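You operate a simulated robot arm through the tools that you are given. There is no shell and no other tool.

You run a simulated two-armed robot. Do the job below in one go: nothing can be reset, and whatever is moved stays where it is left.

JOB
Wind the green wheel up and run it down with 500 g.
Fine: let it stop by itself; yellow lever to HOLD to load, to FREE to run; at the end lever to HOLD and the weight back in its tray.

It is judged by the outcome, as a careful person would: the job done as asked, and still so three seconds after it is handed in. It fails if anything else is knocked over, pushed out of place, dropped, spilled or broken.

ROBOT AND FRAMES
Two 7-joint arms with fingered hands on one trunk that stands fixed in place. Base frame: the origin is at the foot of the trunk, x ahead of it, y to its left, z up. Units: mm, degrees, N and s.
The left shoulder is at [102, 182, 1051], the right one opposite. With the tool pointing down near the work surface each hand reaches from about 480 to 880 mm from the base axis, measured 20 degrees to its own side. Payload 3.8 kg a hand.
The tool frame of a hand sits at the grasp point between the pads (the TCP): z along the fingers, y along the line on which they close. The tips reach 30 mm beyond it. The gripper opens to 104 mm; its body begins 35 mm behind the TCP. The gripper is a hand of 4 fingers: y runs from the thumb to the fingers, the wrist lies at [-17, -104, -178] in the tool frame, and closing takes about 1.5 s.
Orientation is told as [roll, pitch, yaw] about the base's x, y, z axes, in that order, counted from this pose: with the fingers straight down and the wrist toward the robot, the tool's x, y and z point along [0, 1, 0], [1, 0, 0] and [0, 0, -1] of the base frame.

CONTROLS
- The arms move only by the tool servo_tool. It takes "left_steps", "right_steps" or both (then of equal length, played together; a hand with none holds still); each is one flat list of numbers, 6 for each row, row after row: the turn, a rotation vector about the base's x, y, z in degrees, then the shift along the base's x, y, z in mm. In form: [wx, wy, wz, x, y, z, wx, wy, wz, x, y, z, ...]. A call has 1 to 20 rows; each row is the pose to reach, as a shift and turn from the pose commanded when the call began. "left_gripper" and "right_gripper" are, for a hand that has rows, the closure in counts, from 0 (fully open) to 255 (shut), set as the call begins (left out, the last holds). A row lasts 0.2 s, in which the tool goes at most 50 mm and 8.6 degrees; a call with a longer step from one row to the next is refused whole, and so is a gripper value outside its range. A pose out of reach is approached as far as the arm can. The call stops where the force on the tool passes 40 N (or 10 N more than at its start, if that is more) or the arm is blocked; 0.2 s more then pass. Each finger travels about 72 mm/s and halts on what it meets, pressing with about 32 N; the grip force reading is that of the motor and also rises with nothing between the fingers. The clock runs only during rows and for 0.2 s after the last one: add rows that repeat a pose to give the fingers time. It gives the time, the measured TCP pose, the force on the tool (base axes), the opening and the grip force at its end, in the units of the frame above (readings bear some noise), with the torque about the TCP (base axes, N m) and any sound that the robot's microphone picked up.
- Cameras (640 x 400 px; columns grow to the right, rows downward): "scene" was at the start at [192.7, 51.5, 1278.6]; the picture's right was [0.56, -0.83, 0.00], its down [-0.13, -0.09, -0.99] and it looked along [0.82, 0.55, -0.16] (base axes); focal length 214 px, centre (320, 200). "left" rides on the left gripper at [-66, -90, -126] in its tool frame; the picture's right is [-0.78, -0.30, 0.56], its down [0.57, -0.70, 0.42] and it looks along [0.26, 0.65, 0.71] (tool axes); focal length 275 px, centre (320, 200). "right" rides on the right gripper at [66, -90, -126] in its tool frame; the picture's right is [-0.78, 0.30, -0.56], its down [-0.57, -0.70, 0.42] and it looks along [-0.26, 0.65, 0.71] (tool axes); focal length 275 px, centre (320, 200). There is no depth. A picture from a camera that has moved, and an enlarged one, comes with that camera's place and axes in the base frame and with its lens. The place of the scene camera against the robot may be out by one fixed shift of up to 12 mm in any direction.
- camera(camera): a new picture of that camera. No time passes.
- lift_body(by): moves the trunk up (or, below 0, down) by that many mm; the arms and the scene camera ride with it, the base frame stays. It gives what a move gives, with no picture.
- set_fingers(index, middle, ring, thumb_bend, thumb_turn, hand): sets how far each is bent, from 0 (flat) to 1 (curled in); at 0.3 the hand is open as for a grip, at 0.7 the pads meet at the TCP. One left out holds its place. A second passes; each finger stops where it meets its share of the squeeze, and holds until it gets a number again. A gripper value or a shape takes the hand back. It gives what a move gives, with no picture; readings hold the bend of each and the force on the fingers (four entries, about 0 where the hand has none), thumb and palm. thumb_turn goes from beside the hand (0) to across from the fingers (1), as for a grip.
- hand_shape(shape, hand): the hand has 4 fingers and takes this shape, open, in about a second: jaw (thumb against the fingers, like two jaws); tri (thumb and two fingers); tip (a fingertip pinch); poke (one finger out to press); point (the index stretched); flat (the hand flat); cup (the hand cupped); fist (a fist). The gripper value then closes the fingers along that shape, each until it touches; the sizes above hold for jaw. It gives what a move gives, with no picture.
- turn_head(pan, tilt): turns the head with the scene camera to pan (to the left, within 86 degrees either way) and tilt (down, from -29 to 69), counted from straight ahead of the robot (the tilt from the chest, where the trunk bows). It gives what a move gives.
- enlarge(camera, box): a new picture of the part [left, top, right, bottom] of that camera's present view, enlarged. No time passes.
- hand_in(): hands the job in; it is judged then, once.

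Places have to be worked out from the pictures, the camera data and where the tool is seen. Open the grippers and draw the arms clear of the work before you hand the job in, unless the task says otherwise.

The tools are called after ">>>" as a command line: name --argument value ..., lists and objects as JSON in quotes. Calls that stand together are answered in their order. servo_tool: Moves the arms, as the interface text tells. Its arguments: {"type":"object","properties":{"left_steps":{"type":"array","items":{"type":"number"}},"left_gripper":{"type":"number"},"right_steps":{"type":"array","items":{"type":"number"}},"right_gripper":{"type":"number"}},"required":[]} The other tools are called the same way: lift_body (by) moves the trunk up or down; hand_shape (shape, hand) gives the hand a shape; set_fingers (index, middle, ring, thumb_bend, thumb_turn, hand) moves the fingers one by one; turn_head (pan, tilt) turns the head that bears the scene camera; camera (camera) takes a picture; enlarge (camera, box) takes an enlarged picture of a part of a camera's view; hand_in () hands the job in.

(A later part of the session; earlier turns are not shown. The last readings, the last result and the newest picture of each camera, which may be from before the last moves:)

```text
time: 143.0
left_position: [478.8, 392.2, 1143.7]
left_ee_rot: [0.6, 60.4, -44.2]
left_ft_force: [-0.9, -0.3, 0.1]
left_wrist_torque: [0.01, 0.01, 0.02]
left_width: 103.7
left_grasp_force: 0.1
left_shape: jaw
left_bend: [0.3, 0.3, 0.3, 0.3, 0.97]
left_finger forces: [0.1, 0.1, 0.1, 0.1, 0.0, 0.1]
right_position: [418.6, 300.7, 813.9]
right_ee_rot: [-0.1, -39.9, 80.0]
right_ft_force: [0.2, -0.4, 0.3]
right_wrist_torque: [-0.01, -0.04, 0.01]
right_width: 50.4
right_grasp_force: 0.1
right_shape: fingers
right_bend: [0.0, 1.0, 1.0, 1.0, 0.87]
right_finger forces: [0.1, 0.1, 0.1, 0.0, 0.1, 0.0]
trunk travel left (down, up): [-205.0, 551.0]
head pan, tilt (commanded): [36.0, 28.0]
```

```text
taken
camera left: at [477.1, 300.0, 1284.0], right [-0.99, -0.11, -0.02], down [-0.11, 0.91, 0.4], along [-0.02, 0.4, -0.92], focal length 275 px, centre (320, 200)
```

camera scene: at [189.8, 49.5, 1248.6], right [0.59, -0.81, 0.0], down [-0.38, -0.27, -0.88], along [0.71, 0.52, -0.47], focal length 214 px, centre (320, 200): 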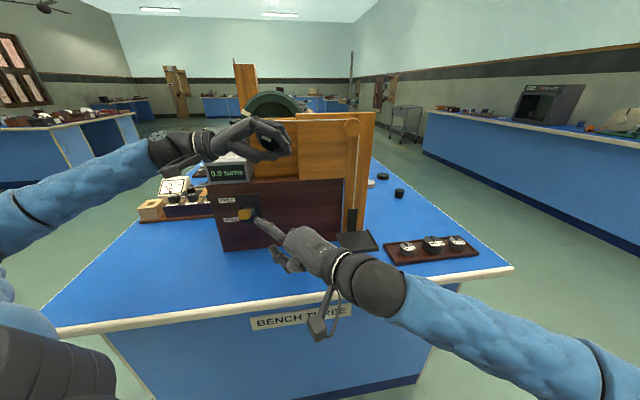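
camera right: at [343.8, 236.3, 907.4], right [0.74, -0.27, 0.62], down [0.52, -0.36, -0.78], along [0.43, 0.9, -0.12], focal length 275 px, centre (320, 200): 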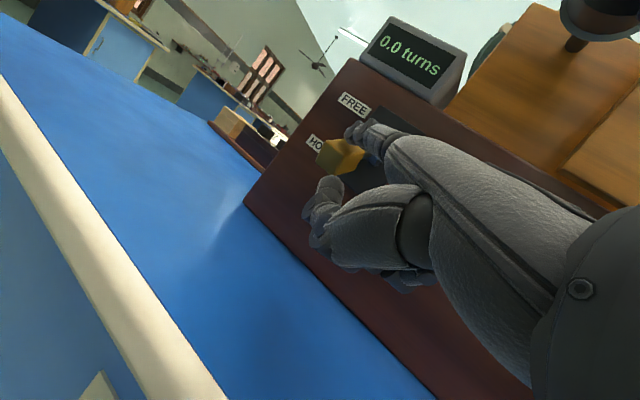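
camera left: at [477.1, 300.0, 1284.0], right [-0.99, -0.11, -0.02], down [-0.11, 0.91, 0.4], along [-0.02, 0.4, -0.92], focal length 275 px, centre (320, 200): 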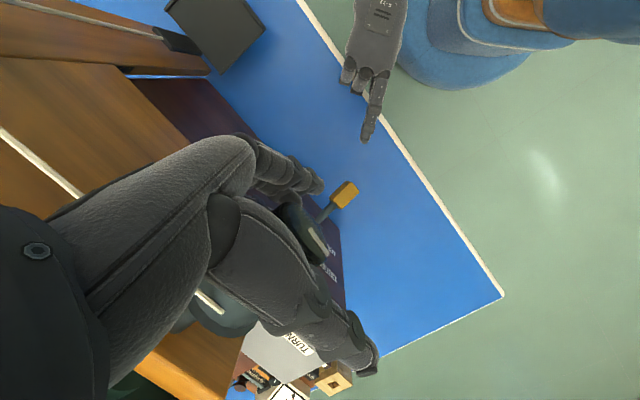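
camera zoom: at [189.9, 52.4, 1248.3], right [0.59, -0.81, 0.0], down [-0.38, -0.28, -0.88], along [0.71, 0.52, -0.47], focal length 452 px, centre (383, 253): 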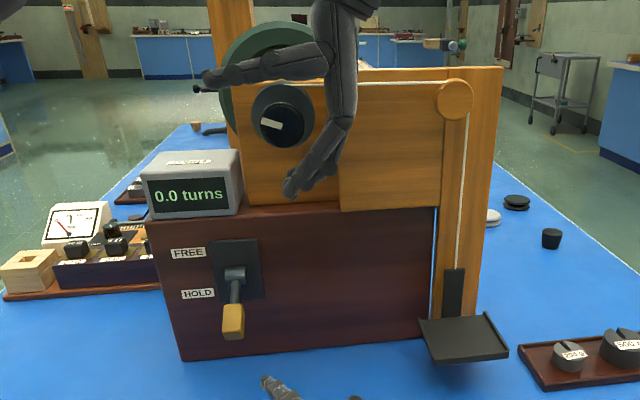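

HOLD keeps the wheel wound by about 70°. In one move the left hand centres on the knob and closes while the right index slides under the lever; then the right hand raises it to FREE.

>>> servo_tool --left_steps '[0, 0, 0, -1.4, -3.9, 4.6, 0, 0, 0, -1.4, -3.9, 4.6, 0, 0, 0, -1.4, -3.9, 4.6, 0, 0, 0, -1.4, -3.9, 4.6, 0, 0, 0, -1.4, -3.9, 4.6, 0, 0, 0, -1.4, -3.9, 4.6, 0, 0, 0, -1.4, -3.9, 4.6, 0, 0, 0, -1.4, -3.9, 4.6, 0, 0, 0, -1.4, -3.9, 4.6, 0, 0, 0, -1.4, -3.9, 4.6, 0, 0, 0, -1.4, -3.9, 4.6, 0, 0, 0, -1.4, -3.9, 4.6, 0, 0, 0, -1.4, -3.9, 4.6, 0, 0, 0, -1.4, -3.9, 4.6, 0, 0, 0, -1.4, -3.9, 4.6, 0, 0, 0, -1.4, -3.9, 4.6, 0, 0, 0, -1.4, -3.9, 4.6, 0, 0, 0, -1.4, -3.9, 4.6, 0, 0, 0, -1.4, -3.9, 4.6, 0, 0, 0, -1.4, -3.9, 4.6]' --left_gripper 255 --right_steps '[0, 0, 0, 3.5, 14, 0.5, 0, 0, 0, 7, 28, 1, 0, 0, 0, 10.5, 42, 1.5, 0, 0, 0, 14, 56, 2, 0, 0, 0, 17.5, 70, 2.5, 0, 0, 0, 21, 84, 3, 0, 0, 0, 21, 84, 3, 0, 0, 0, 21, 84, 3, 0, 0, 0, 21, 84, 3, 0, 0, 0, 21, 84, 10, 0, 0, 0, 21, 84, 17, 0, 0, 0, 21, 84, 24, 0, 0, 0, 21, 84, 31, 0, 0, 0, 21, 84, 38, 0, 0, 0, 21, 84, 45, 0, 0, 0, 21, 84, 52, 0, 0, 0, 21, 84, 59, 0, 0, 0, 21, 84, 66, 0, 0, 0, 21, 84, 73, 0, 0, 0, 21, 84, 80]'

>>> enlarge --camera "scene" --box '[190, 80, 390, 270]'

>>> camera --camera "right"

```text
time: 147.2
left_position: [475.0, 390.9, 1147.5]
left_ee_rot: [0.6, 60.1, -44.1]
left_ft_force: [-9.9, 7.1, 3.9]
left_wrist_torque: [0.0, 0.1, -0.03]
left_width: 19.4
left_grasp_force: 32.1
left_shape: jaw
left_bend: [0.75, 0.73, 0.63, 0.78, 1.0]
left_finger forces: [13.9, 6.9, 0.1, 0.1, 27.3, 0.0]
right_position: [436.7, 386.2, 892.0]
right_ee_rot: [-0.2, -39.9, 80.2]
right_ft_force: [-0.9, -2.6, -6.0]
right_wrist_torque: [-0.35, -0.17, 0.15]
right_width: 45.2
right_grasp_force: 3.5
right_shape: fingers
right_bend: [0.03, 1.0, 1.0, 1.0, 0.87]
right_finger forces: [6.9, 0.1, 0.0, 0.0, 0.0, 0.1]
trunk travel left (down, up): [-205.0, 551.0]
head pan, tilt (commanded): [36.0, 28.0]
```

```text
2.11 times, centred on (290, 175) of scene
camera zoom: at [188.1, 54.1, 1248.4], right [0.59, -0.81, 0.0], down [-0.38, -0.28, -0.88], along [0.71, 0.52, -0.47], focal length 452 px, centre (383, 253)
```

zoom: 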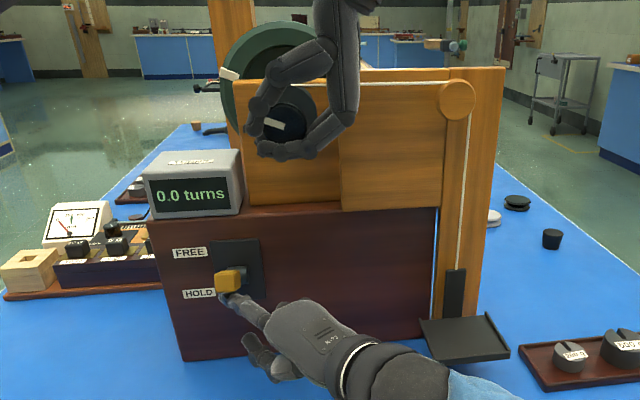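

```text
taken
camera right: at [346.2, 250.0, 931.6], right [0.74, -0.26, 0.62], down [0.52, -0.36, -0.77], along [0.43, 0.9, -0.13], focal length 275 px, centre (320, 200)
```

right: 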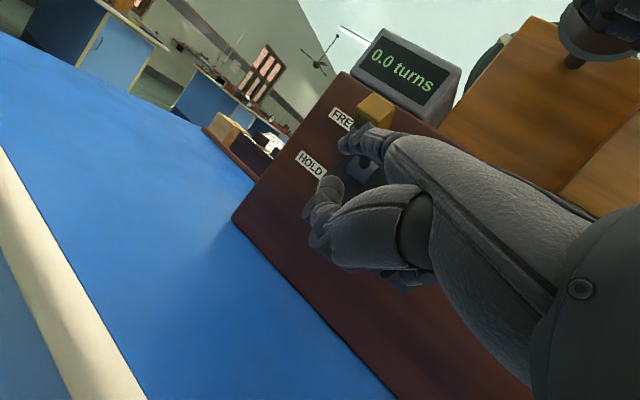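

The lever is up at FREE and the left hand holds the wheel with low side force. I wind 50° counter-clockwise while the right finger backs out and rises above the lever.

>>> servo_tool --left_steps '[-3.54, -3.54, 0, -0.2, 0.2, -0.75, -7.07, -7.07, 0, -0.4, 0.4, -1.5, -10.6, -10.6, 0, -0.55, 0.55, -2.3, -14.1, -14.1, 0, -0.7, 0.7, -3.15, -17.7, -17.7, 0, -0.7, 0.7, -4, -21.2, -21.2, 0, -0.7, 0.7, -4.8, -24.7, -24.7, 0, -0.6, 0.6, -5.6, -28.3, -28.3, 0, -0.5, 0.5, -6.45, -31.8, -31.8, 0, -0.35, 0.35, -7.2, -35.4, -35.4, 0, -0.2, 0.2, -8, -35.4, -35.4, 0, -0.2, 0.2, -8]' --right_steps '[0, 0, 0, 0, 0, -6, 0, 0, 0, -3, -12, -10, 0, 0, 0, -7, -27, -10, 0, 0, 0, -11, -42, -10, 0, 0, 0, -15, -57, -10, 0, 0, 0, -19, -72, -10, 0, 0, 0, -22, -85, 0, 0, 0, 0, -22, -85, 15, 0, 0, 0, -22, -85, 30, 0, 0, 0, -22, -85, 42, 0, 0, 0, -22, -85, 50]'

>>> enlarge --camera "scene" --box '[190, 80, 390, 270]'

```text
time: 149.6
left_position: [476.6, 391.5, 1137.9]
left_ee_rot: [0.1, 9.9, -44.6]
left_ft_force: [-6.7, 4.2, -0.3]
left_wrist_torque: [-0.07, -0.06, -0.08]
left_width: 19.0
left_grasp_force: 32.2
left_shape: jaw
left_bend: [0.75, 0.73, 0.63, 0.79, 1.0]
left_finger forces: [13.6, 8.6, 0.0, 0.0, 25.4, 0.0]
right_position: [415.8, 300.5, 944.2]
right_ee_rot: [-0.1, -39.9, 80.1]
right_ft_force: [-0.1, 0.2, 0.7]
right_wrist_torque: [0.0, 0.02, -0.04]
right_width: 50.3
right_grasp_force: 0.0
right_shape: fingers
right_bend: [0.0, 1.0, 1.0, 1.0, 0.87]
right_finger forces: [0.1, 0.0, 0.0, 0.0, 0.0, 0.0]
trunk travel left (down, up): [-205.0, 551.0]
head pan, tilt (commanded): [36.0, 28.0]
```

```text
2.11 times, centred on (290, 175) of scene
camera zoom: at [188.9, 53.5, 1248.4], right [0.59, -0.81, 0.0], down [-0.38, -0.28, -0.88], along [0.71, 0.52, -0.47], focal length 452 px, centre (383, 253)
```

zoom: 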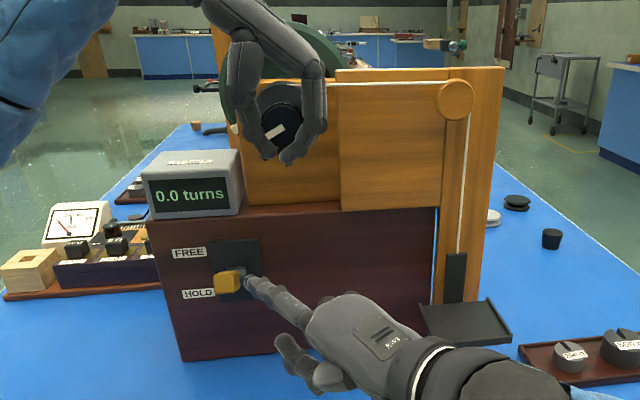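

Side forces are almost zero now, so the arc is right. I continue 48° more to about +38°; the right finger moves over the lever and then presses it down to HOLD.

>>> servo_tool --left_steps '[-3.54, -3.54, 0, 0.35, -0.35, -0.85, -7.07, -7.07, 0, 0.75, -0.8, -1.65, -10.6, -10.6, 0, 1.2, -1.25, -2.4, -14.1, -14.1, 0, 1.7, -1.8, -3.1, -17.7, -17.7, 0, 2.25, -2.35, -3.7, -21.2, -21.2, 0, 2.85, -2.95, -4.25, -24.7, -24.7, 0, 3.45, -3.55, -4.75, -28.3, -28.3, 0, 4.1, -4.2, -5.15, -31.1, -31.1, 0, 4.6, -4.75, -5.4, -33.9, -33.9, 0, 5.15, -5.3, -5.6, -33.9, -33.9, 0, 5.15, -5.3, -5.6, -33.9, -33.9, 0, 5.15, -5.3, -5.6, -33.9, -33.9, 0, 5.15, -5.3, -5.6, -33.9, -33.9, 0, 5.15, -5.3, -5.6, -33.9, -33.9, 0, 5.15, -5.3, -5.6, -33.9, -33.9, 0, 5.15, -5.3, -5.6, -33.9, -33.9, 0, 5.15, -5.3, -5.6, -33.9, -33.9, 0, 5.15, -5.3, -5.6, -33.9, -33.9, 0, 5.15, -5.3, -5.6, -33.9, -33.9, 0, 5.15, -5.3, -5.6]' --right_steps '[0, 0, 0, 3, 10, 0, 0, 0, 0, 6, 22, 0, 0, 0, 0, 10, 34, 0, 0, 0, 0, 14, 48, 0, 0, 0, 0, 18, 61, 0, 0, 0, 0, 21, 73, 0, 0, 0, 0, 21, 73, 0, 0, 0, 0, 21, 73, 0, 0, 0, 0, 21, 73, 0, 0, 0, 0, 21, 73, 0, 0, 0, 0, 21, 73, -8, 0, 0, 0, 21, 73, -16, 0, 0, 0, 21, 73, -24, 0, 0, 0, 21, 73, -32, 0, 0, 0, 21, 73, -40, 0, 0, 0, 21, 73, -48, 0, 0, 0, 21, 73, -56, 0, 0, 0, 21, 73, -64, 0, 0, 0, 21, 73, -71, 0, 0, 0, 21, 73, -76]'

>>> enlarge --camera "scene" --box '[190, 80, 390, 270]'

>>> camera --camera "right"

```text
time: 153.8
left_position: [480.3, 384.9, 1133.9]
left_ee_rot: [-0.3, -37.7, -44.5]
left_ft_force: [-9.5, -1.4, -12.2]
left_wrist_torque: [0.06, -0.03, -0.18]
left_width: 19.4
left_grasp_force: 31.9
left_shape: jaw
left_bend: [0.75, 0.73, 0.63, 0.8, 1.0]
left_finger forces: [17.5, 8.4, 0.0, 0.1, 26.9, 0.1]
right_position: [437.4, 372.6, 867.9]
right_ee_rot: [-0.1, -40.0, 80.2]
right_ft_force: [0.6, 0.0, 1.0]
right_wrist_torque: [0.07, -0.04, 0.03]
right_width: 51.1
right_grasp_force: 0.3
right_shape: fingers
right_bend: [0.0, 1.0, 1.0, 1.0, 0.87]
right_finger forces: [0.8, 0.1, 0.0, 0.0, 0.1, 0.1]
trunk travel left (down, up): [-205.0, 551.0]
head pan, tilt (commanded): [36.0, 28.0]
```

```text
2.11 times, centred on (290, 175) of scene
camera zoom: at [188.9, 53.4, 1248.4], right [0.59, -0.81, 0.0], down [-0.38, -0.28, -0.88], along [0.71, 0.52, -0.47], focal length 452 px, centre (383, 253)
```

zoom: 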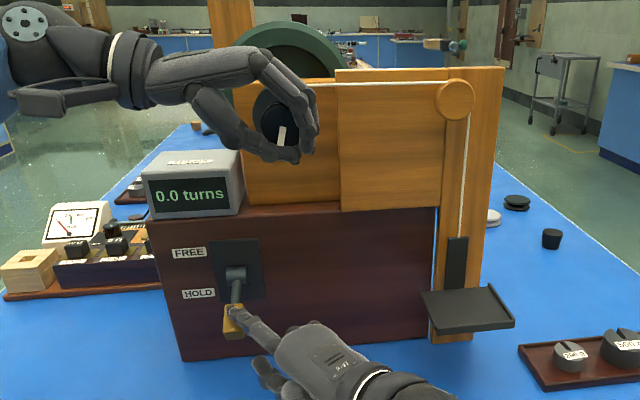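

```text
taken
camera right: at [346.2, 237.3, 905.6], right [0.74, -0.26, 0.62], down [0.52, -0.36, -0.78], along [0.43, 0.9, -0.13], focal length 275 px, centre (320, 200)
```

right: 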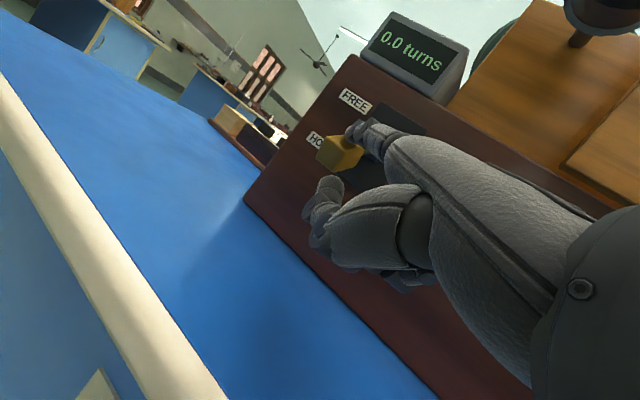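

HOLD is set, and the knob has now been wound about 170°. The drum core is small, so several more strokes are needed. I repeat the cycle: open the left hand and roll back to -70°, while the right finger withdraws and lowers.

>>> servo_tool --left_steps '[0, 0, 0, 0, 0, 0, 0, 0, 0, 0, 0, 0, 0, 0, 0, 0, 0, 0, 0, 0, 0, 0, 0, 0, 0, 0, 0, 0, 0, 0, 0, 0, 0, 0, 0, 2, 5.44, 5.44, 0, -0.5, 0.5, 5, 10.9, 10.9, 0, -1, 1, 9, 16.3, 16.3, 0, -2, 2, 12, 21.8, 21.8, 0, -3, 3.5, 15, 27.2, 27.2, 0, -4.4, 5.7, 15.4, 32.7, 32.7, 0, -4.4, 5.7, 15.4, 38.1, 38.1, 0, -4.4, 5.7, 15.4, 43.5, 43.5, 0, -4.4, 5.7, 15.4, 49, 49, 0, -4.4, 5.7, 15.4, 54.4, 54.4, 0, -4.4, 5.7, 15.4, 59.9, 59.9, 0, -4.4, 5.7, 15.4, 65.3, 65.3, 0, -4.4, 5.7, 15.4, 70.7, 70.7, 0, -4.4, 5.7, 15.4, 76.2, 76.2, 0, -4.4, 5.7, 15.4]' --left_gripper 0 --right_steps '[0, 0, 0, 0, 0, 6, 0, 0, 0, -4, -14, 6, 0, 0, 0, -8, -28, 6, 0, 0, 0, -12, -44, 6, 0, 0, 0, -16, -60, 6, 0, 0, 0, -19, -74, 6, 0, 0, 0, -19, -74, -2, 0, 0, 0, -19, -74, -10, 0, 0, 0, -19, -74, -18, 0, 0, 0, -19, -74, -26, 0, 0, 0, -19, -74, -34, 0, 0, 0, -19, -74, -42, 0, 0, 0, -19, -74, -50, 0, 0, 0, -19, -74, -53, 0, 0, 0, -19, -74, -53, 0, 0, 0, -19, -74, -53, 0, 0, 0, -19, -74, -53, 0, 0, 0, -19, -74, -53, 0, 0, 0, -19, -74, -53, 0, 0, 0, -19, -74, -53]'

>>> enlarge --camera "scene" --box '[190, 80, 390, 270]'

```text
time: 158.0
left_position: [474.1, 382.2, 1118.9]
left_ee_rot: [1.9, 69.6, -43.1]
left_ft_force: [0.3, -0.3, 4.1]
left_wrist_torque: [0.02, -0.06, 0.02]
left_width: 104.0
left_grasp_force: 0.1
left_shape: jaw
left_bend: [0.3, 0.3, 0.3, 0.29, 0.97]
left_finger forces: [0.1, 0.1, 0.0, 0.1, 2.9, 0.0]
left hand out of reach, approached as far as the arm can: row 20
right_position: [417.0, 299.5, 814.3]
right_ee_rot: [-0.1, -40.0, 80.2]
right_ft_force: [-0.2, 0.1, -0.1]
right_wrist_torque: [0.02, 0.0, -0.02]
right_width: 50.6
right_grasp_force: 0.1
right_shape: fingers
right_bend: [0.0, 1.0, 1.0, 1.0, 0.87]
right_finger forces: [0.1, 0.0, 0.0, 0.1, 0.0, 0.1]
trunk travel left (down, up): [-205.0, 551.0]
head pan, tilt (commanded): [36.0, 28.0]
```

```text
2.11 times, centred on (290, 175) of scene
camera zoom: at [189.4, 52.7, 1248.4], right [0.59, -0.81, 0.0], down [-0.38, -0.28, -0.88], along [0.71, 0.52, -0.47], focal length 452 px, centre (383, 253)
```

zoom: 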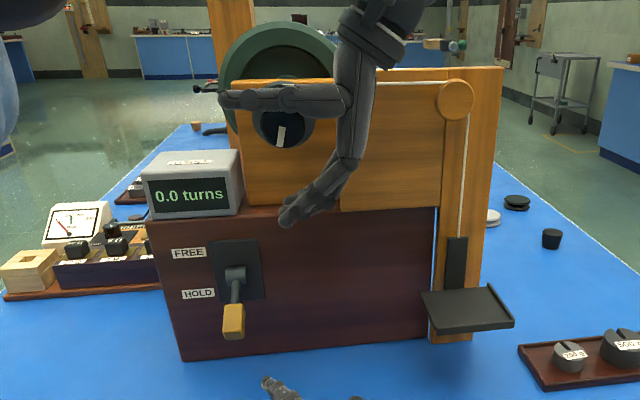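

The roll limit is about -65°; at -70° the hand sagged, and its thumb just touches the knob. I correct to the -60° pose used before.

>>> servo_tool --left_steps '[-1, -1, 0, 0, 2, 10, -3, -3, 0, 0.5, 4, 20, -6.8, -6.8, 0, 0.9, 8.7, 28.6, -6.8, -6.8, 0, 0.9, 8.7, 28.6, -6.8, -6.8, 0, 0.9, 8.7, 28.6]'

>>> camera --camera "left"

```text
time: 159.2
left_position: [474.4, 392.1, 1145.2]
left_ee_rot: [0.7, 60.3, -44.2]
left_ft_force: [-0.2, -0.2, -0.6]
left_wrist_torque: [-0.05, 0.03, 0.03]
left_width: 103.6
left_grasp_force: 0.0
left_shape: jaw
left_bend: [0.3, 0.3, 0.3, 0.3, 0.97]
left_finger forces: [0.1, 0.0, 0.1, 0.0, 0.1, 0.0]
left hand out of reach, approached as far as the arm can: row 1
right_position: [417.3, 298.8, 815.7]
right_ee_rot: [-0.1, -39.9, 80.2]
right_ft_force: [0.1, 0.0, 0.5]
right_wrist_torque: [0.03, -0.01, -0.01]
right_width: 50.7
right_grasp_force: 0.0
right_shape: fingers
right_bend: [0.0, 1.0, 1.0, 1.0, 0.87]
right_finger forces: [0.0, 0.0, 0.0, 0.1, 0.0, 0.0]
trunk travel left (down, up): [-205.0, 551.0]
head pan, tilt (commanded): [36.0, 28.0]
```

```text
taken
camera left: at [473.5, 299.3, 1284.8], right [-0.99, -0.11, -0.02], down [-0.11, 0.91, 0.4], along [-0.02, 0.4, -0.92], focal length 275 px, centre (320, 200)
```

left: 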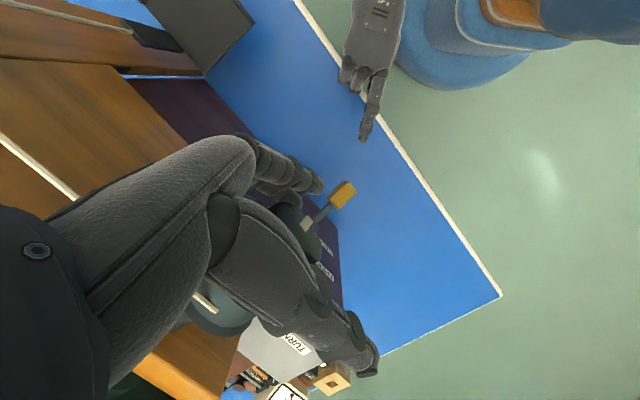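

The hand is back in the good -60° pose. I close the left hand on the knob and lift the lever to FREE with the right index, as before.

>>> servo_tool --left_steps '[0, 0, 0, 0.5, -1, 2, 0, 0, 0, 0.5, -1, 2, 0, 0, 0, 0.5, -1, 2, 0, 0, 0, 0.5, -1, 2, 0, 0, 0, 0.5, -1, 2, 0, 0, 0, 0.5, -1, 2, 0, 0, 0, 0.5, -1, 2, 0, 0, 0, 0.5, -1, 2, 0, 0, 0, 0.5, -1, 2, 0, 0, 0, 0.5, -1, 2, 0, 0, 0, 0.5, -1, 2, 0, 0, 0, 0.5, -1, 2, 0, 0, 0, 0.5, -1, 2, 0, 0, 0, 0.5, -1, 2, 0, 0, 0, 0.5, -1, 2, 0, 0, 0, 0.5, -1, 2, 0, 0, 0, 0.5, -1, 2, 0, 0, 0, 0.5, -1, 2, 0, 0, 0, 0.5, -1, 2, 0, 0, 0, 0.5, -1, 2]' --left_gripper 255 --right_steps '[0, 0, 0, 3.5, 14, 0, 0, 0, 0, 7, 28, 0, 0, 0, 0, 10.5, 42, 0, 0, 0, 0, 14, 56, 0, 0, 0, 0, 17.5, 70, 0, 0, 0, 0, 22, 86, 1, 0, 0, 0, 22, 86, 1, 0, 0, 0, 22, 86, 1, 0, 0, 0, 22, 86, 1, 0, 0, 0, 22, 86, 8, 0, 0, 0, 22, 86, 15, 0, 0, 0, 22, 86, 22, 0, 0, 0, 22, 86, 29, 0, 0, 0, 22, 86, 36, 0, 0, 0, 22, 86, 43, 0, 0, 0, 22, 86, 50, 0, 0, 0, 22, 86, 57, 0, 0, 0, 22, 86, 64, 0, 0, 0, 22, 86, 71, 0, 0, 0, 22, 86, 78]'

>>> enlarge --camera "scene" --box '[190, 80, 390, 270]'

```text
time: 163.4
left_position: [473.6, 392.1, 1146.7]
left_ee_rot: [0.6, 60.3, -44.1]
left_ft_force: [-11.7, 6.8, 1.5]
left_wrist_torque: [-0.07, 0.12, -0.08]
left_width: 19.1
left_grasp_force: 31.8
left_shape: jaw
left_bend: [0.75, 0.73, 0.63, 0.8, 1.0]
left_finger forces: [12.5, 7.1, 0.0, 0.0, 26.1, 0.0]
right_position: [440.2, 385.4, 891.8]
right_ee_rot: [-0.4, -39.9, 80.3]
right_ft_force: [-3.7, -4.5, -5.8]
right_wrist_torque: [-0.13, -0.29, 0.29]
right_width: 45.3
right_grasp_force: 4.4
right_shape: fingers
right_bend: [0.03, 1.0, 1.0, 1.0, 0.87]
right_finger forces: [8.4, 0.0, 0.0, 0.0, 0.1, 0.1]
trunk travel left (down, up): [-205.0, 551.0]
head pan, tilt (commanded): [36.0, 28.0]
```

```text
2.11 times, centred on (290, 175) of scene
camera zoom: at [187.9, 53.9, 1248.5], right [0.59, -0.81, 0.0], down [-0.38, -0.28, -0.88], along [0.71, 0.52, -0.47], focal length 452 px, centre (383, 253)
```

zoom: 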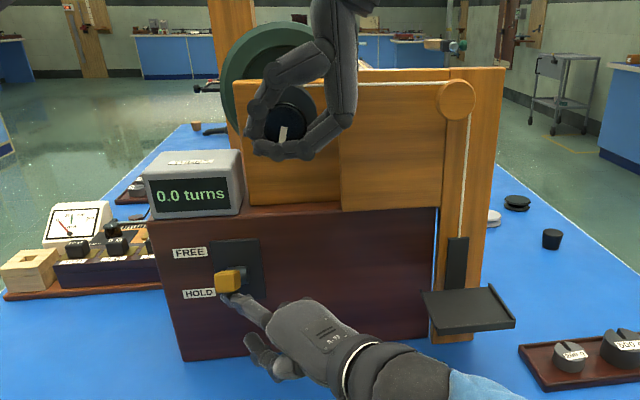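

The lever is at FREE and the grip is good. In one move I wind 98°, bring the right finger round above the lever during the stroke, and press HOLD at the end.

>>> servo_tool --left_steps '[-4.95, -4.95, 0, -0.3, 0.3, -1.3, -9.9, -9.9, 0, -0.5, 0.5, -2.7, -14.85, -14.85, 0, -0.5, 0.55, -4.1, -19.8, -19.8, 0, -0.5, 0.5, -5.5, -24.75, -24.75, 0, -0.3, 0.3, -6.85, -29.7, -29.7, 0, 0, 0, -8.2, -34.65, -34.65, 0, 0.4, -0.4, -9.45, -39.6, -39.6, 0, 0.9, -0.9, -10.6, -44.55, -44.55, 0, 1.5, -1.55, -11.7, -49.5, -49.5, 0, 2.2, -2.3, -12.7, -54.45, -54.45, 0, 2.95, -3.05, -13.5, -59.4, -59.4, 0, 3.8, -3.9, -14.2, -64.35, -64.35, 0, 4.7, -4.85, -14.7, -69.3, -69.3, 0, 5.6, -5.8, -15.1, -69.3, -69.3, 0, 5.6, -5.8, -15.1, -69.3, -69.3, 0, 5.6, -5.8, -15.1, -69.3, -69.3, 0, 5.6, -5.8, -15.1, -69.3, -69.3, 0, 5.6, -5.8, -15.1, -69.3, -69.3, 0, 5.6, -5.8, -15.1, -69.3, -69.3, 0, 5.6, -5.8, -15.1]' --right_steps '[0, 0, 0, 0, 0, -6, 0, 0, 0, -3, -12, -10, 0, 0, 0, -8, -30, -10, 0, 0, 0, -13, -50, -10, 0, 0, 0, -19, -72, -10, 0, 0, 0, -22, -85, 0, 0, 0, 0, -22, -85, 20, 0, 0, 0, -22, -85, 40, 0, 0, 0, -22, -85, 52, 0, 0, 0, -17, -68, 52, 0, 0, 0, -12, -50, 52, 0, 0, 0, -7, -32, 52, 0, 0, 0, -3, -13, 52, 0, 0, 0, -3, -13, 46, 0, 0, 0, -3, -13, 34, 0, 0, 0, -3, -13, 22, 0, 0, 0, -3, -13, 10, 0, 0, 0, -3, -13, -2, 0, 0, 0, -3, -13, -13, 0, 0, 0, -3, -13, -24]'

>>> enlarge --camera "scene" --box '[190, 80, 390, 270]'

```text
time: 167.6
left_position: [481.6, 383.0, 1130.8]
left_ee_rot: [-0.4, -37.7, -44.4]
left_ft_force: [-1.7, -1.8, -9.2]
left_wrist_torque: [0.07, 0.02, -0.1]
left_width: 18.3
left_grasp_force: 31.8
left_shape: jaw
left_bend: [0.75, 0.73, 0.63, 0.81, 1.0]
left_finger forces: [12.3, 10.9, 0.1, 0.0, 23.8, 0.1]
right_position: [438.2, 373.1, 869.2]
right_ee_rot: [-0.2, -40.0, 80.2]
right_ft_force: [-0.3, -0.1, 0.7]
right_wrist_torque: [0.01, 0.02, 0.02]
right_width: 50.5
right_grasp_force: 0.1
right_shape: fingers
right_bend: [0.0, 1.0, 1.0, 1.0, 0.87]
right_finger forces: [0.1, 0.0, 0.0, 0.1, 0.0, 0.0]
trunk travel left (down, up): [-205.0, 551.0]
head pan, tilt (commanded): [36.0, 28.0]
```

```text
2.11 times, centred on (290, 175) of scene
camera zoom: at [190.2, 53.4, 1248.1], right [0.59, -0.81, 0.0], down [-0.38, -0.28, -0.88], along [0.71, 0.52, -0.47], focal length 452 px, centre (383, 253)
```

zoom: 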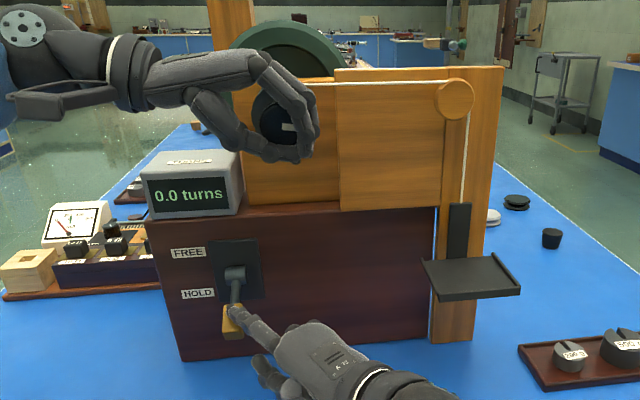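

A smooth stroke: about 268° wound and HOLD set. I repeat the release and roll back.

>>> servo_tool --left_steps '[0, 0, 0, 0, 0, 0, 0, 0, 0, 0, 0, 0, 0, 0, 0, 0, 0, 0, 0, 0, 0, 0, 0, 0, 0, 0, 0, 0, 0, 0, 0, 0, 0, 0, 0, 2, 4.94, 4.94, 0, -1, 1, 5, 9.87, 9.87, 0, -2, 2, 8, 14.8, 14.8, 0, -3, 3.5, 11, 19.7, 19.7, 0, -4.5, 5.5, 14, 24.7, 24.7, 0, -6, 7, 16, 29.6, 29.6, 0, -7, 8.5, 16, 34.6, 34.6, 0, -7, 8.5, 16, 39.5, 39.5, 0, -7, 8.5, 16, 44.4, 44.4, 0, -7, 8.5, 16, 49.4, 49.4, 0, -7, 8.5, 16, 54.3, 54.3, 0, -7, 8.5, 16, 59.2, 59.2, 0, -7, 8.5, 16, 64.2, 64.2, 0, -7, 8.5, 16, 69.1, 69.1, 0, -7, 8.5, 16]' --left_gripper 0 --right_steps '[0, 0, 0, 0, 0, 6, 0, 0, 0, -4, -14, 6, 0, 0, 0, -8, -28, 6, 0, 0, 0, -12, -44, 6, 0, 0, 0, -16, -60, 6, 0, 0, 0, -19, -74, 6, 0, 0, 0, -19, -74, -2, 0, 0, 0, -19, -74, -10, 0, 0, 0, -19, -74, -18, 0, 0, 0, -19, -74, -26, 0, 0, 0, -19, -74, -34, 0, 0, 0, -19, -74, -42, 0, 0, 0, -19, -74, -50, 0, 0, 0, -19, -74, -53, 0, 0, 0, -19, -74, -53, 0, 0, 0, -19, -74, -53, 0, 0, 0, -19, -74, -53, 0, 0, 0, -19, -74, -53, 0, 0, 0, -19, -74, -53, 0, 0, 0, -19, -74, -53]'

>>> enlarge --camera "scene" --box '[190, 80, 390, 270]'

```text
time: 171.8
left_position: [474.7, 392.2, 1147.5]
left_ee_rot: [0.7, 60.2, -44.1]
left_ft_force: [0.4, -0.1, -0.2]
left_wrist_torque: [0.02, 0.0, 0.02]
left_width: 104.0
left_grasp_force: 0.1
left_shape: jaw
left_bend: [0.3, 0.3, 0.3, 0.3, 0.97]
left_finger forces: [0.1, 0.0, 0.0, 0.0, 0.0, 0.0]
right_position: [420.3, 298.4, 815.7]
right_ee_rot: [0.0, -40.1, 80.1]
right_ft_force: [-0.3, 0.0, -0.2]
right_wrist_torque: [-0.02, 0.02, -0.01]
right_width: 50.5
right_grasp_force: 0.0
right_shape: fingers
right_bend: [0.0, 1.0, 1.0, 1.0, 0.87]
right_finger forces: [0.0, 0.0, 0.0, 0.1, 0.0, 0.0]
trunk travel left (down, up): [-205.0, 551.0]
head pan, tilt (commanded): [36.0, 28.0]
```

```text
2.11 times, centred on (290, 175) of scene
camera zoom: at [189.9, 52.5, 1248.2], right [0.59, -0.81, 0.0], down [-0.38, -0.28, -0.88], along [0.71, 0.52, -0.47], focal length 452 px, centre (383, 253)
```

zoom: 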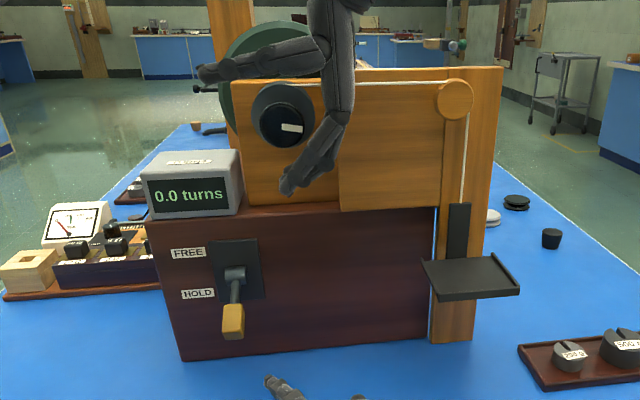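

The wheel is at 270° with HOLD holding. Next I close on the knob and lift the lever to FREE.

>>> servo_tool --left_steps '[0, 0, 0, 0, -0.5, 0, 0, 0, 0, 0, -0.5, 0, 0, 0, 0, 0, -0.5, 0, 0, 0, 0, 0, -0.5, 0, 0, 0, 0, 0, -0.5, 0, 0, 0, 0, 0, -0.5, 0, 0, 0, 0, 0, -0.5, 0, 0, 0, 0, 0, -0.5, 0, 0, 0, 0, 0, -0.5, 0, 0, 0, 0, 0, -0.5, 0, 0, 0, 0, 0, -0.5, 0, 0, 0, 0, 0, -0.5, 0, 0, 0, 0, 0, -0.5, 0, 0, 0, 0, 0, -0.5, 0, 0, 0, 0, 0, -0.5, 0, 0, 0, 0, 0, -0.5, 0, 0, 0, 0, 0, -0.5, 0, 0, 0, 0, 0, -0.5, 0, 0, 0, 0, 0, -0.5, 0, 0, 0, 0, 0, -0.5, 0]' --left_gripper 255 --right_steps '[0, 0, 0, 3.5, 14, 0, 0, 0, 0, 7, 28, 0, 0, 0, 0, 10.5, 42, 0, 0, 0, 0, 14, 56, 0, 0, 0, 0, 17.5, 70, 0, 0, 0, 0, 20, 87, 1, 0, 0, 0, 20, 87, 1, 0, 0, 0, 20, 87, 1, 0, 0, 0, 20, 87, 1, 0, 0, 0, 20, 87, 8, 0, 0, 0, 20, 87, 15, 0, 0, 0, 20, 87, 22, 0, 0, 0, 20, 87, 29, 0, 0, 0, 20, 87, 36, 0, 0, 0, 20, 87, 43, 0, 0, 0, 20, 87, 50, 0, 0, 0, 20, 87, 57, 0, 0, 0, 20, 87, 64, 0, 0, 0, 20, 87, 71, 0, 0, 0, 20, 87, 78]'

>>> enlarge --camera "scene" --box '[190, 80, 390, 270]'

```text
time: 176.0
left_position: [471.8, 393.0, 1148.7]
left_ee_rot: [0.6, 60.1, -44.2]
left_ft_force: [-11.0, 7.5, 1.4]
left_wrist_torque: [-0.05, 0.15, -0.12]
left_width: 18.9
left_grasp_force: 31.9
left_shape: jaw
left_bend: [0.76, 0.73, 0.61, 0.8, 1.0]
left_finger forces: [13.3, 7.4, 0.0, 0.1, 25.5, 0.0]
right_position: [434.7, 386.4, 892.4]
right_ee_rot: [-0.3, -40.0, 80.3]
right_ft_force: [-4.4, -3.1, -6.3]
right_wrist_torque: [-0.16, -0.25, 0.28]
right_width: 45.3
right_grasp_force: 4.7
right_shape: fingers
right_bend: [0.03, 1.0, 1.0, 1.0, 0.87]
right_finger forces: [8.3, 0.0, 0.0, 0.0, 0.0, 0.0]
trunk travel left (down, up): [-205.0, 551.0]
head pan, tilt (commanded): [36.0, 28.0]
```

```text
2.11 times, centred on (290, 175) of scene
camera zoom: at [187.9, 53.9, 1248.5], right [0.59, -0.81, 0.0], down [-0.38, -0.28, -0.88], along [0.71, 0.52, -0.47], focal length 452 px, centre (383, 253)
```

zoom: 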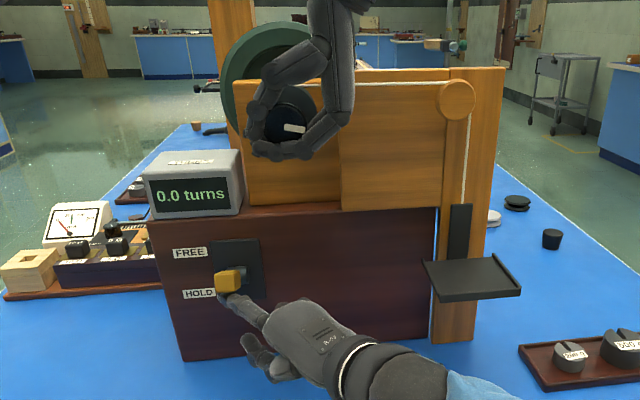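

The lever is at FREE and the wheel is held. I wind another 98° and set HOLD at the end.

>>> servo_tool --left_steps '[-4.95, -4.95, 0, -0.3, 0.3, -1.3, -9.9, -9.9, 0, -0.5, 0.5, -2.7, -14.85, -14.85, 0, -0.5, 0.55, -4.1, -19.8, -19.8, 0, -0.5, 0.5, -5.5, -24.75, -24.75, 0, -0.3, 0.3, -6.85, -29.7, -29.7, 0, 0, 0, -8.2, -34.65, -34.65, 0, 0.4, -0.4, -9.45, -39.6, -39.6, 0, 0.9, -0.9, -10.6, -44.55, -44.55, 0, 1.5, -1.55, -11.7, -49.5, -49.5, 0, 2.2, -2.3, -12.7, -54.45, -54.45, 0, 2.95, -3.05, -13.5, -59.4, -59.4, 0, 3.8, -3.9, -14.2, -64.35, -64.35, 0, 4.7, -4.85, -14.7, -69.3, -69.3, 0, 5.6, -5.8, -15.1, -69.3, -69.3, 0, 5.6, -5.8, -15.1, -69.3, -69.3, 0, 5.6, -5.8, -15.1, -69.3, -69.3, 0, 5.6, -5.8, -15.1, -69.3, -69.3, 0, 5.6, -5.8, -15.1, -69.3, -69.3, 0, 5.6, -5.8, -15.1, -69.3, -69.3, 0, 5.6, -5.8, -15.1]' --right_steps '[0, 0, 0, 0, 0, -6, 0, 0, 0, -3, -12, -10, 0, 0, 0, -8, -30, -10, 0, 0, 0, -13, -50, -10, 0, 0, 0, -19, -72, -10, 0, 0, 0, -22, -85, 0, 0, 0, 0, -22, -85, 20, 0, 0, 0, -22, -85, 40, 0, 0, 0, -22, -85, 52, 0, 0, 0, -17, -68, 52, 0, 0, 0, -12, -50, 52, 0, 0, 0, -7, -32, 52, 0, 0, 0, -3, -13, 52, 0, 0, 0, -3, -13, 46, 0, 0, 0, -3, -13, 34, 0, 0, 0, -3, -13, 22, 0, 0, 0, -3, -13, 10, 0, 0, 0, -3, -13, -2, 0, 0, 0, -3, -13, -13, 0, 0, 0, -3, -13, -24]'

>>> enlarge --camera "scene" --box '[190, 80, 390, 270]'

```text
time: 180.2
left_position: [480.4, 385.7, 1130.3]
left_ee_rot: [-0.6, -37.4, -44.6]
left_ft_force: [-0.9, -12.3, -24.6]
left_wrist_torque: [0.29, 0.01, -0.24]
left_width: 17.6
left_grasp_force: 31.8
left_shape: jaw
left_bend: [0.75, 0.73, 0.6, 0.79, 1.0]
left_finger forces: [20.3, 10.7, 0.0, 0.2, 27.1, 0.0]
right_position: [437.0, 370.2, 868.9]
right_ee_rot: [0.0, -39.9, 80.0]
right_ft_force: [0.3, -0.3, 0.6]
right_wrist_torque: [0.02, -0.02, -0.03]
right_width: 50.8
right_grasp_force: 0.0
right_shape: fingers
right_bend: [0.0, 1.0, 1.0, 1.0, 0.87]
right_finger forces: [0.0, 0.1, 0.0, 0.0, 0.1, 0.0]
trunk travel left (down, up): [-205.0, 551.0]
head pan, tilt (commanded): [36.0, 28.0]
```

```text
2.11 times, centred on (290, 175) of scene
camera zoom: at [191.4, 52.4, 1247.9], right [0.59, -0.81, 0.0], down [-0.38, -0.28, -0.88], along [0.71, 0.52, -0.47], focal length 452 px, centre (383, 253)
```

zoom: 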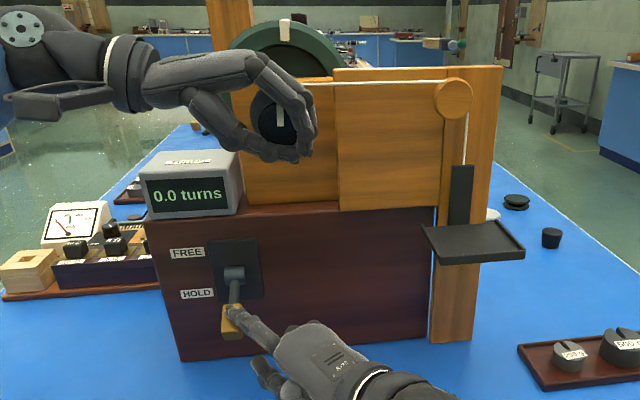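

One full turn is wound: the wheel mark is back at the top, and the pan has risen about 176 mm, with roughly 45 mm left below the pulley. I do one last partial stroke, starting with the release and roll back.

>>> servo_tool --left_steps '[0, 0, 0, 0, 0, 0, 0, 0, 0, 0, 0, 0, 0, 0, 0, 0, 0, 0, 0, 0, 0, 0, 0, 0, 0, 0, 0, 0, 0, 0, 0, 0, 0, 0, 0, 2, 4.94, 4.94, 0, -1, 1, 5, 9.87, 9.87, 0, -2, 2, 8, 14.8, 14.8, 0, -3, 3.5, 11, 19.7, 19.7, 0, -4.5, 5.5, 14, 24.7, 24.7, 0, -5, 6, 16, 29.6, 29.6, 0, -5.5, 6.5, 16, 34.6, 34.6, 0, -5.5, 6.5, 16, 39.5, 39.5, 0, -5.5, 6.5, 16, 44.4, 44.4, 0, -5.5, 6.5, 16, 49.4, 49.4, 0, -5.5, 6.5, 16, 54.3, 54.3, 0, -5.5, 6.5, 16, 59.2, 59.2, 0, -5.5, 6.5, 16, 64.2, 64.2, 0, -5.5, 6.5, 16, 69.1, 69.1, 0, -5.5, 6.5, 16]' --left_gripper 0 --right_steps '[0, 0, 0, 0, 0, 6, 0, 0, 0, -4, -14, 6, 0, 0, 0, -8, -28, 6, 0, 0, 0, -12, -44, 6, 0, 0, 0, -16, -60, 6, 0, 0, 0, -19, -74, 6, 0, 0, 0, -19, -74, -2, 0, 0, 0, -19, -74, -10, 0, 0, 0, -19, -74, -18, 0, 0, 0, -19, -74, -26, 0, 0, 0, -19, -74, -34, 0, 0, 0, -19, -74, -42, 0, 0, 0, -19, -74, -50, 0, 0, 0, -19, -74, -53, 0, 0, 0, -19, -74, -53, 0, 0, 0, -19, -74, -53, 0, 0, 0, -19, -74, -53, 0, 0, 0, -19, -74, -53, 0, 0, 0, -19, -74, -53, 0, 0, 0, -19, -74, -53]'

>>> enlarge --camera "scene" --box '[190, 80, 390, 270]'

>>> camera --camera "left"

```text
time: 184.4
left_position: [472.2, 392.5, 1149.1]
left_ee_rot: [0.6, 59.9, -44.2]
left_ft_force: [0.0, 0.6, -0.5]
left_wrist_torque: [-0.01, -0.05, -0.03]
left_width: 103.7
left_grasp_force: 0.0
left_shape: jaw
left_bend: [0.3, 0.3, 0.3, 0.3, 0.97]
left_finger forces: [0.0, 0.1, 0.0, 0.0, 0.0, 0.0]
right_position: [417.7, 298.7, 816.2]
right_ee_rot: [0.0, -40.0, 80.1]
right_ft_force: [-0.8, 0.4, -0.7]
right_wrist_torque: [0.0, 0.01, 0.01]
right_width: 50.8
right_grasp_force: 0.0
right_shape: fingers
right_bend: [0.0, 1.0, 1.0, 1.0, 0.87]
right_finger forces: [0.0, 0.0, 0.1, 0.1, 0.0, 0.0]
trunk travel left (down, up): [-205.0, 551.0]
head pan, tilt (commanded): [36.0, 28.0]
```

```text
2.11 times, centred on (290, 175) of scene
camera zoom: at [189.9, 52.5, 1248.3], right [0.59, -0.81, 0.0], down [-0.38, -0.28, -0.88], along [0.71, 0.52, -0.47], focal length 452 px, centre (383, 253)
```

zoom: 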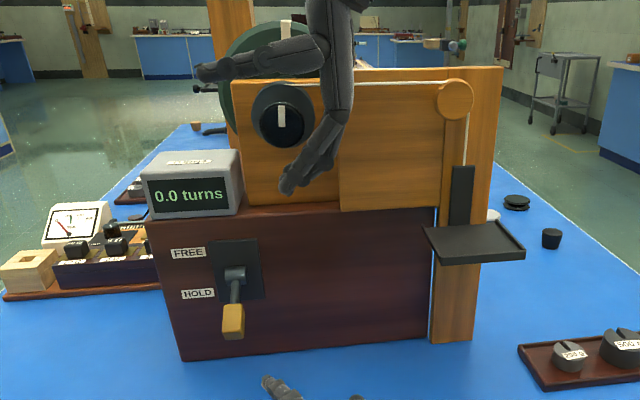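

```text
taken
camera left: at [471.2, 300.4, 1290.5], right [-0.99, -0.11, -0.03], down [-0.11, 0.91, 0.4], along [-0.02, 0.4, -0.92], focal length 275 px, centre (320, 200)
```

left: 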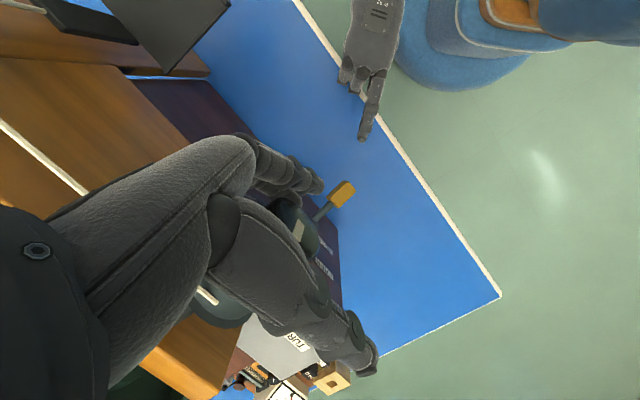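

The mark is upright, exactly one turn. I grip again and lift the lever to FREE for the last partial stroke.

>>> servo_tool --left_steps '[0, 0, 0, 2, -1.5, -1.5, 0, 0, 0, 2, -1.5, -1.5, 0, 0, 0, 2, -1.5, -1.5, 0, 0, 0, 2, -1.5, -1.5, 0, 0, 0, 2, -1.5, -1.5, 0, 0, 0, 2, -1.5, -1.5, 0, 0, 0, 2, -1.5, -1.5, 0, 0, 0, 2, -1.5, -1.5, 0, 0, 0, 2, -1.5, -1.5, 0, 0, 0, 2, -1.5, -1.5, 0, 0, 0, 2, -1.5, -1.5, 0, 0, 0, 2, -1.5, -1.5, 0, 0, 0, 2, -1.5, -1.5, 0, 0, 0, 2, -1.5, -1.5, 0, 0, 0, 2, -1.5, -1.5, 0, 0, 0, 2, -1.5, -1.5, 0, 0, 0, 2, -1.5, -1.5, 0, 0, 0, 2, -1.5, -1.5, 0, 0, 0, 2, -1.5, -1.5, 0, 0, 0, 2, -1.5, -1.5]' --left_gripper 255 --right_steps '[0, 0, 0, 3.5, 14, 0, 0, 0, 0, 7, 28, 0, 0, 0, 0, 10.5, 42, 0, 0, 0, 0, 14, 56, 0, 0, 0, 0, 17.5, 70, 0, 0, 0, 0, 22, 86, 1, 0, 0, 0, 22, 86, 1, 0, 0, 0, 22, 86, 1, 0, 0, 0, 22, 86, 1, 0, 0, 0, 22, 86, 8, 0, 0, 0, 22, 86, 15, 0, 0, 0, 22, 86, 22, 0, 0, 0, 22, 86, 29, 0, 0, 0, 22, 86, 36, 0, 0, 0, 22, 86, 43, 0, 0, 0, 22, 86, 50, 0, 0, 0, 22, 86, 57, 0, 0, 0, 22, 86, 64, 0, 0, 0, 22, 86, 71, 0, 0, 0, 22, 86, 78]'

>>> enlarge --camera "scene" --box '[190, 80, 390, 270]'

```text
time: 188.6
left_position: [473.1, 393.0, 1147.3]
left_ee_rot: [0.6, 59.7, -44.2]
left_ft_force: [-10.9, 9.0, -0.1]
left_wrist_torque: [-0.02, 0.09, -0.04]
left_width: 19.5
left_grasp_force: 31.7
left_shape: jaw
left_bend: [0.75, 0.73, 0.61, 0.8, 1.0]
left_finger forces: [12.2, 6.9, 0.0, 0.0, 24.2, 0.1]
right_position: [437.7, 385.5, 894.6]
right_ee_rot: [-0.4, -39.8, 80.5]
right_ft_force: [-5.1, -4.2, -8.0]
right_wrist_torque: [-0.39, -0.33, 0.42]
right_width: 44.1
right_grasp_force: 4.7
right_shape: fingers
right_bend: [0.04, 1.0, 1.0, 1.0, 0.87]
right_finger forces: [9.6, 0.0, 0.0, 0.1, 0.0, 0.1]
trunk travel left (down, up): [-205.0, 551.0]
head pan, tilt (commanded): [36.0, 28.0]
```

```text
2.11 times, centred on (290, 175) of scene
camera zoom: at [187.9, 54.5, 1248.4], right [0.59, -0.81, 0.0], down [-0.38, -0.28, -0.88], along [0.71, 0.52, -0.47], focal length 452 px, centre (383, 253)
```

zoom: 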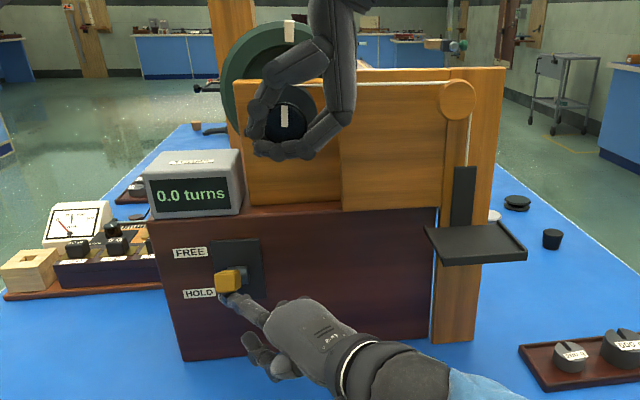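

FREE is set and the wheel is held. I wind a last 56°, keeping the pan plate safely below the pulley, and set HOLD.

>>> servo_tool --left_steps '[-4.95, -4.95, 0, -0.3, 0.3, -1.3, -9.9, -9.9, 0, -0.5, 0.5, -2.7, -14.85, -14.85, 0, -0.5, 0.55, -4.1, -19.8, -19.8, 0, -0.5, 0.5, -5.5, -24.75, -24.75, 0, -0.3, 0.3, -6.85, -29.7, -29.7, 0, 0, 0, -8.2, -34.65, -34.65, 0, 0.4, -0.4, -9.45, -39.6, -39.6, 0, 0.9, -0.9, -10.6, -39.6, -39.6, 0, 0.9, -0.9, -10.6, -39.6, -39.6, 0, 0.9, -0.9, -10.6, -39.6, -39.6, 0, 0.9, -0.9, -10.6, -39.6, -39.6, 0, 0.9, -0.9, -10.6, -39.6, -39.6, 0, 0.9, -0.9, -10.6, -39.6, -39.6, 0, 0.9, -0.9, -10.6, -39.6, -39.6, 0, 0.9, -0.9, -10.6, -39.6, -39.6, 0, 0.9, -0.9, -10.6, -39.6, -39.6, 0, 0.9, -0.9, -10.6, -39.6, -39.6, 0, 0.9, -0.9, -10.6, -39.6, -39.6, 0, 0.9, -0.9, -10.6, -39.6, -39.6, 0, 0.9, -0.9, -10.6]' --right_steps '[0, 0, 0, 0, 0, -6, 0, 0, 0, -3, -12, -10, 0, 0, 0, -8, -30, -10, 0, 0, 0, -13, -50, -10, 0, 0, 0, -19, -72, -10, 0, 0, 0, -22, -85, 0, 0, 0, 0, -22, -85, 20, 0, 0, 0, -22, -85, 40, 0, 0, 0, -22, -85, 52, 0, 0, 0, -17, -68, 52, 0, 0, 0, -12, -50, 52, 0, 0, 0, -7, -32, 52, 0, 0, 0, -3, -13, 52, 0, 0, 0, -3, -13, 46, 0, 0, 0, -3, -13, 34, 0, 0, 0, -3, -13, 22, 0, 0, 0, -3, -13, 10, 0, 0, 0, -3, -13, -2, 0, 0, 0, -3, -13, -13, 0, 0, 0, -3, -13, -24]'

>>> enlarge --camera "scene" --box '[190, 80, 390, 270]'

```text
time: 192.8
left_position: [474.5, 391.9, 1136.1]
left_ee_rot: [0.0, 4.0, -44.7]
left_ft_force: [-22.8, -5.6, -23.4]
left_wrist_torque: [0.36, 0.55, -0.48]
left_width: 18.1
left_grasp_force: 32.1
left_shape: jaw
left_bend: [0.75, 0.73, 0.61, 0.82, 1.0]
left_finger forces: [27.5, 13.4, 0.0, 0.0, 22.3, 0.0]
right_position: [432.4, 370.5, 870.7]
right_ee_rot: [-0.2, -40.0, 80.3]
right_ft_force: [-0.6, 0.3, -0.3]
right_wrist_torque: [0.03, -0.02, 0.01]
right_width: 50.5
right_grasp_force: 0.0
right_shape: fingers
right_bend: [0.0, 1.0, 1.0, 1.0, 0.87]
right_finger forces: [0.0, 0.0, 0.0, 0.0, 0.0, 0.0]
trunk travel left (down, up): [-205.0, 551.0]
head pan, tilt (commanded): [36.0, 28.0]
```

```text
2.11 times, centred on (290, 175) of scene
camera zoom: at [188.0, 53.5, 1248.5], right [0.59, -0.81, 0.0], down [-0.38, -0.28, -0.88], along [0.71, 0.52, -0.47], focal length 452 px, centre (383, 253)
```

zoom: 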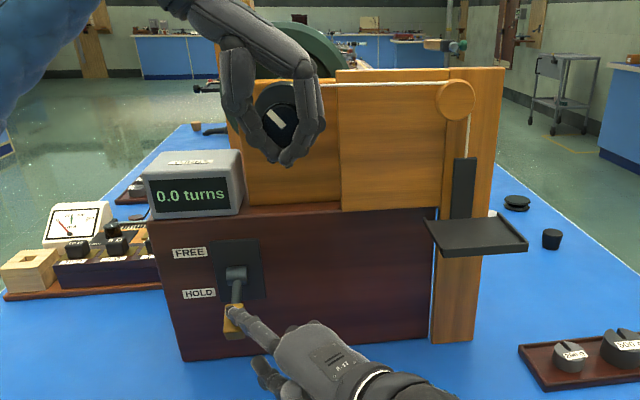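

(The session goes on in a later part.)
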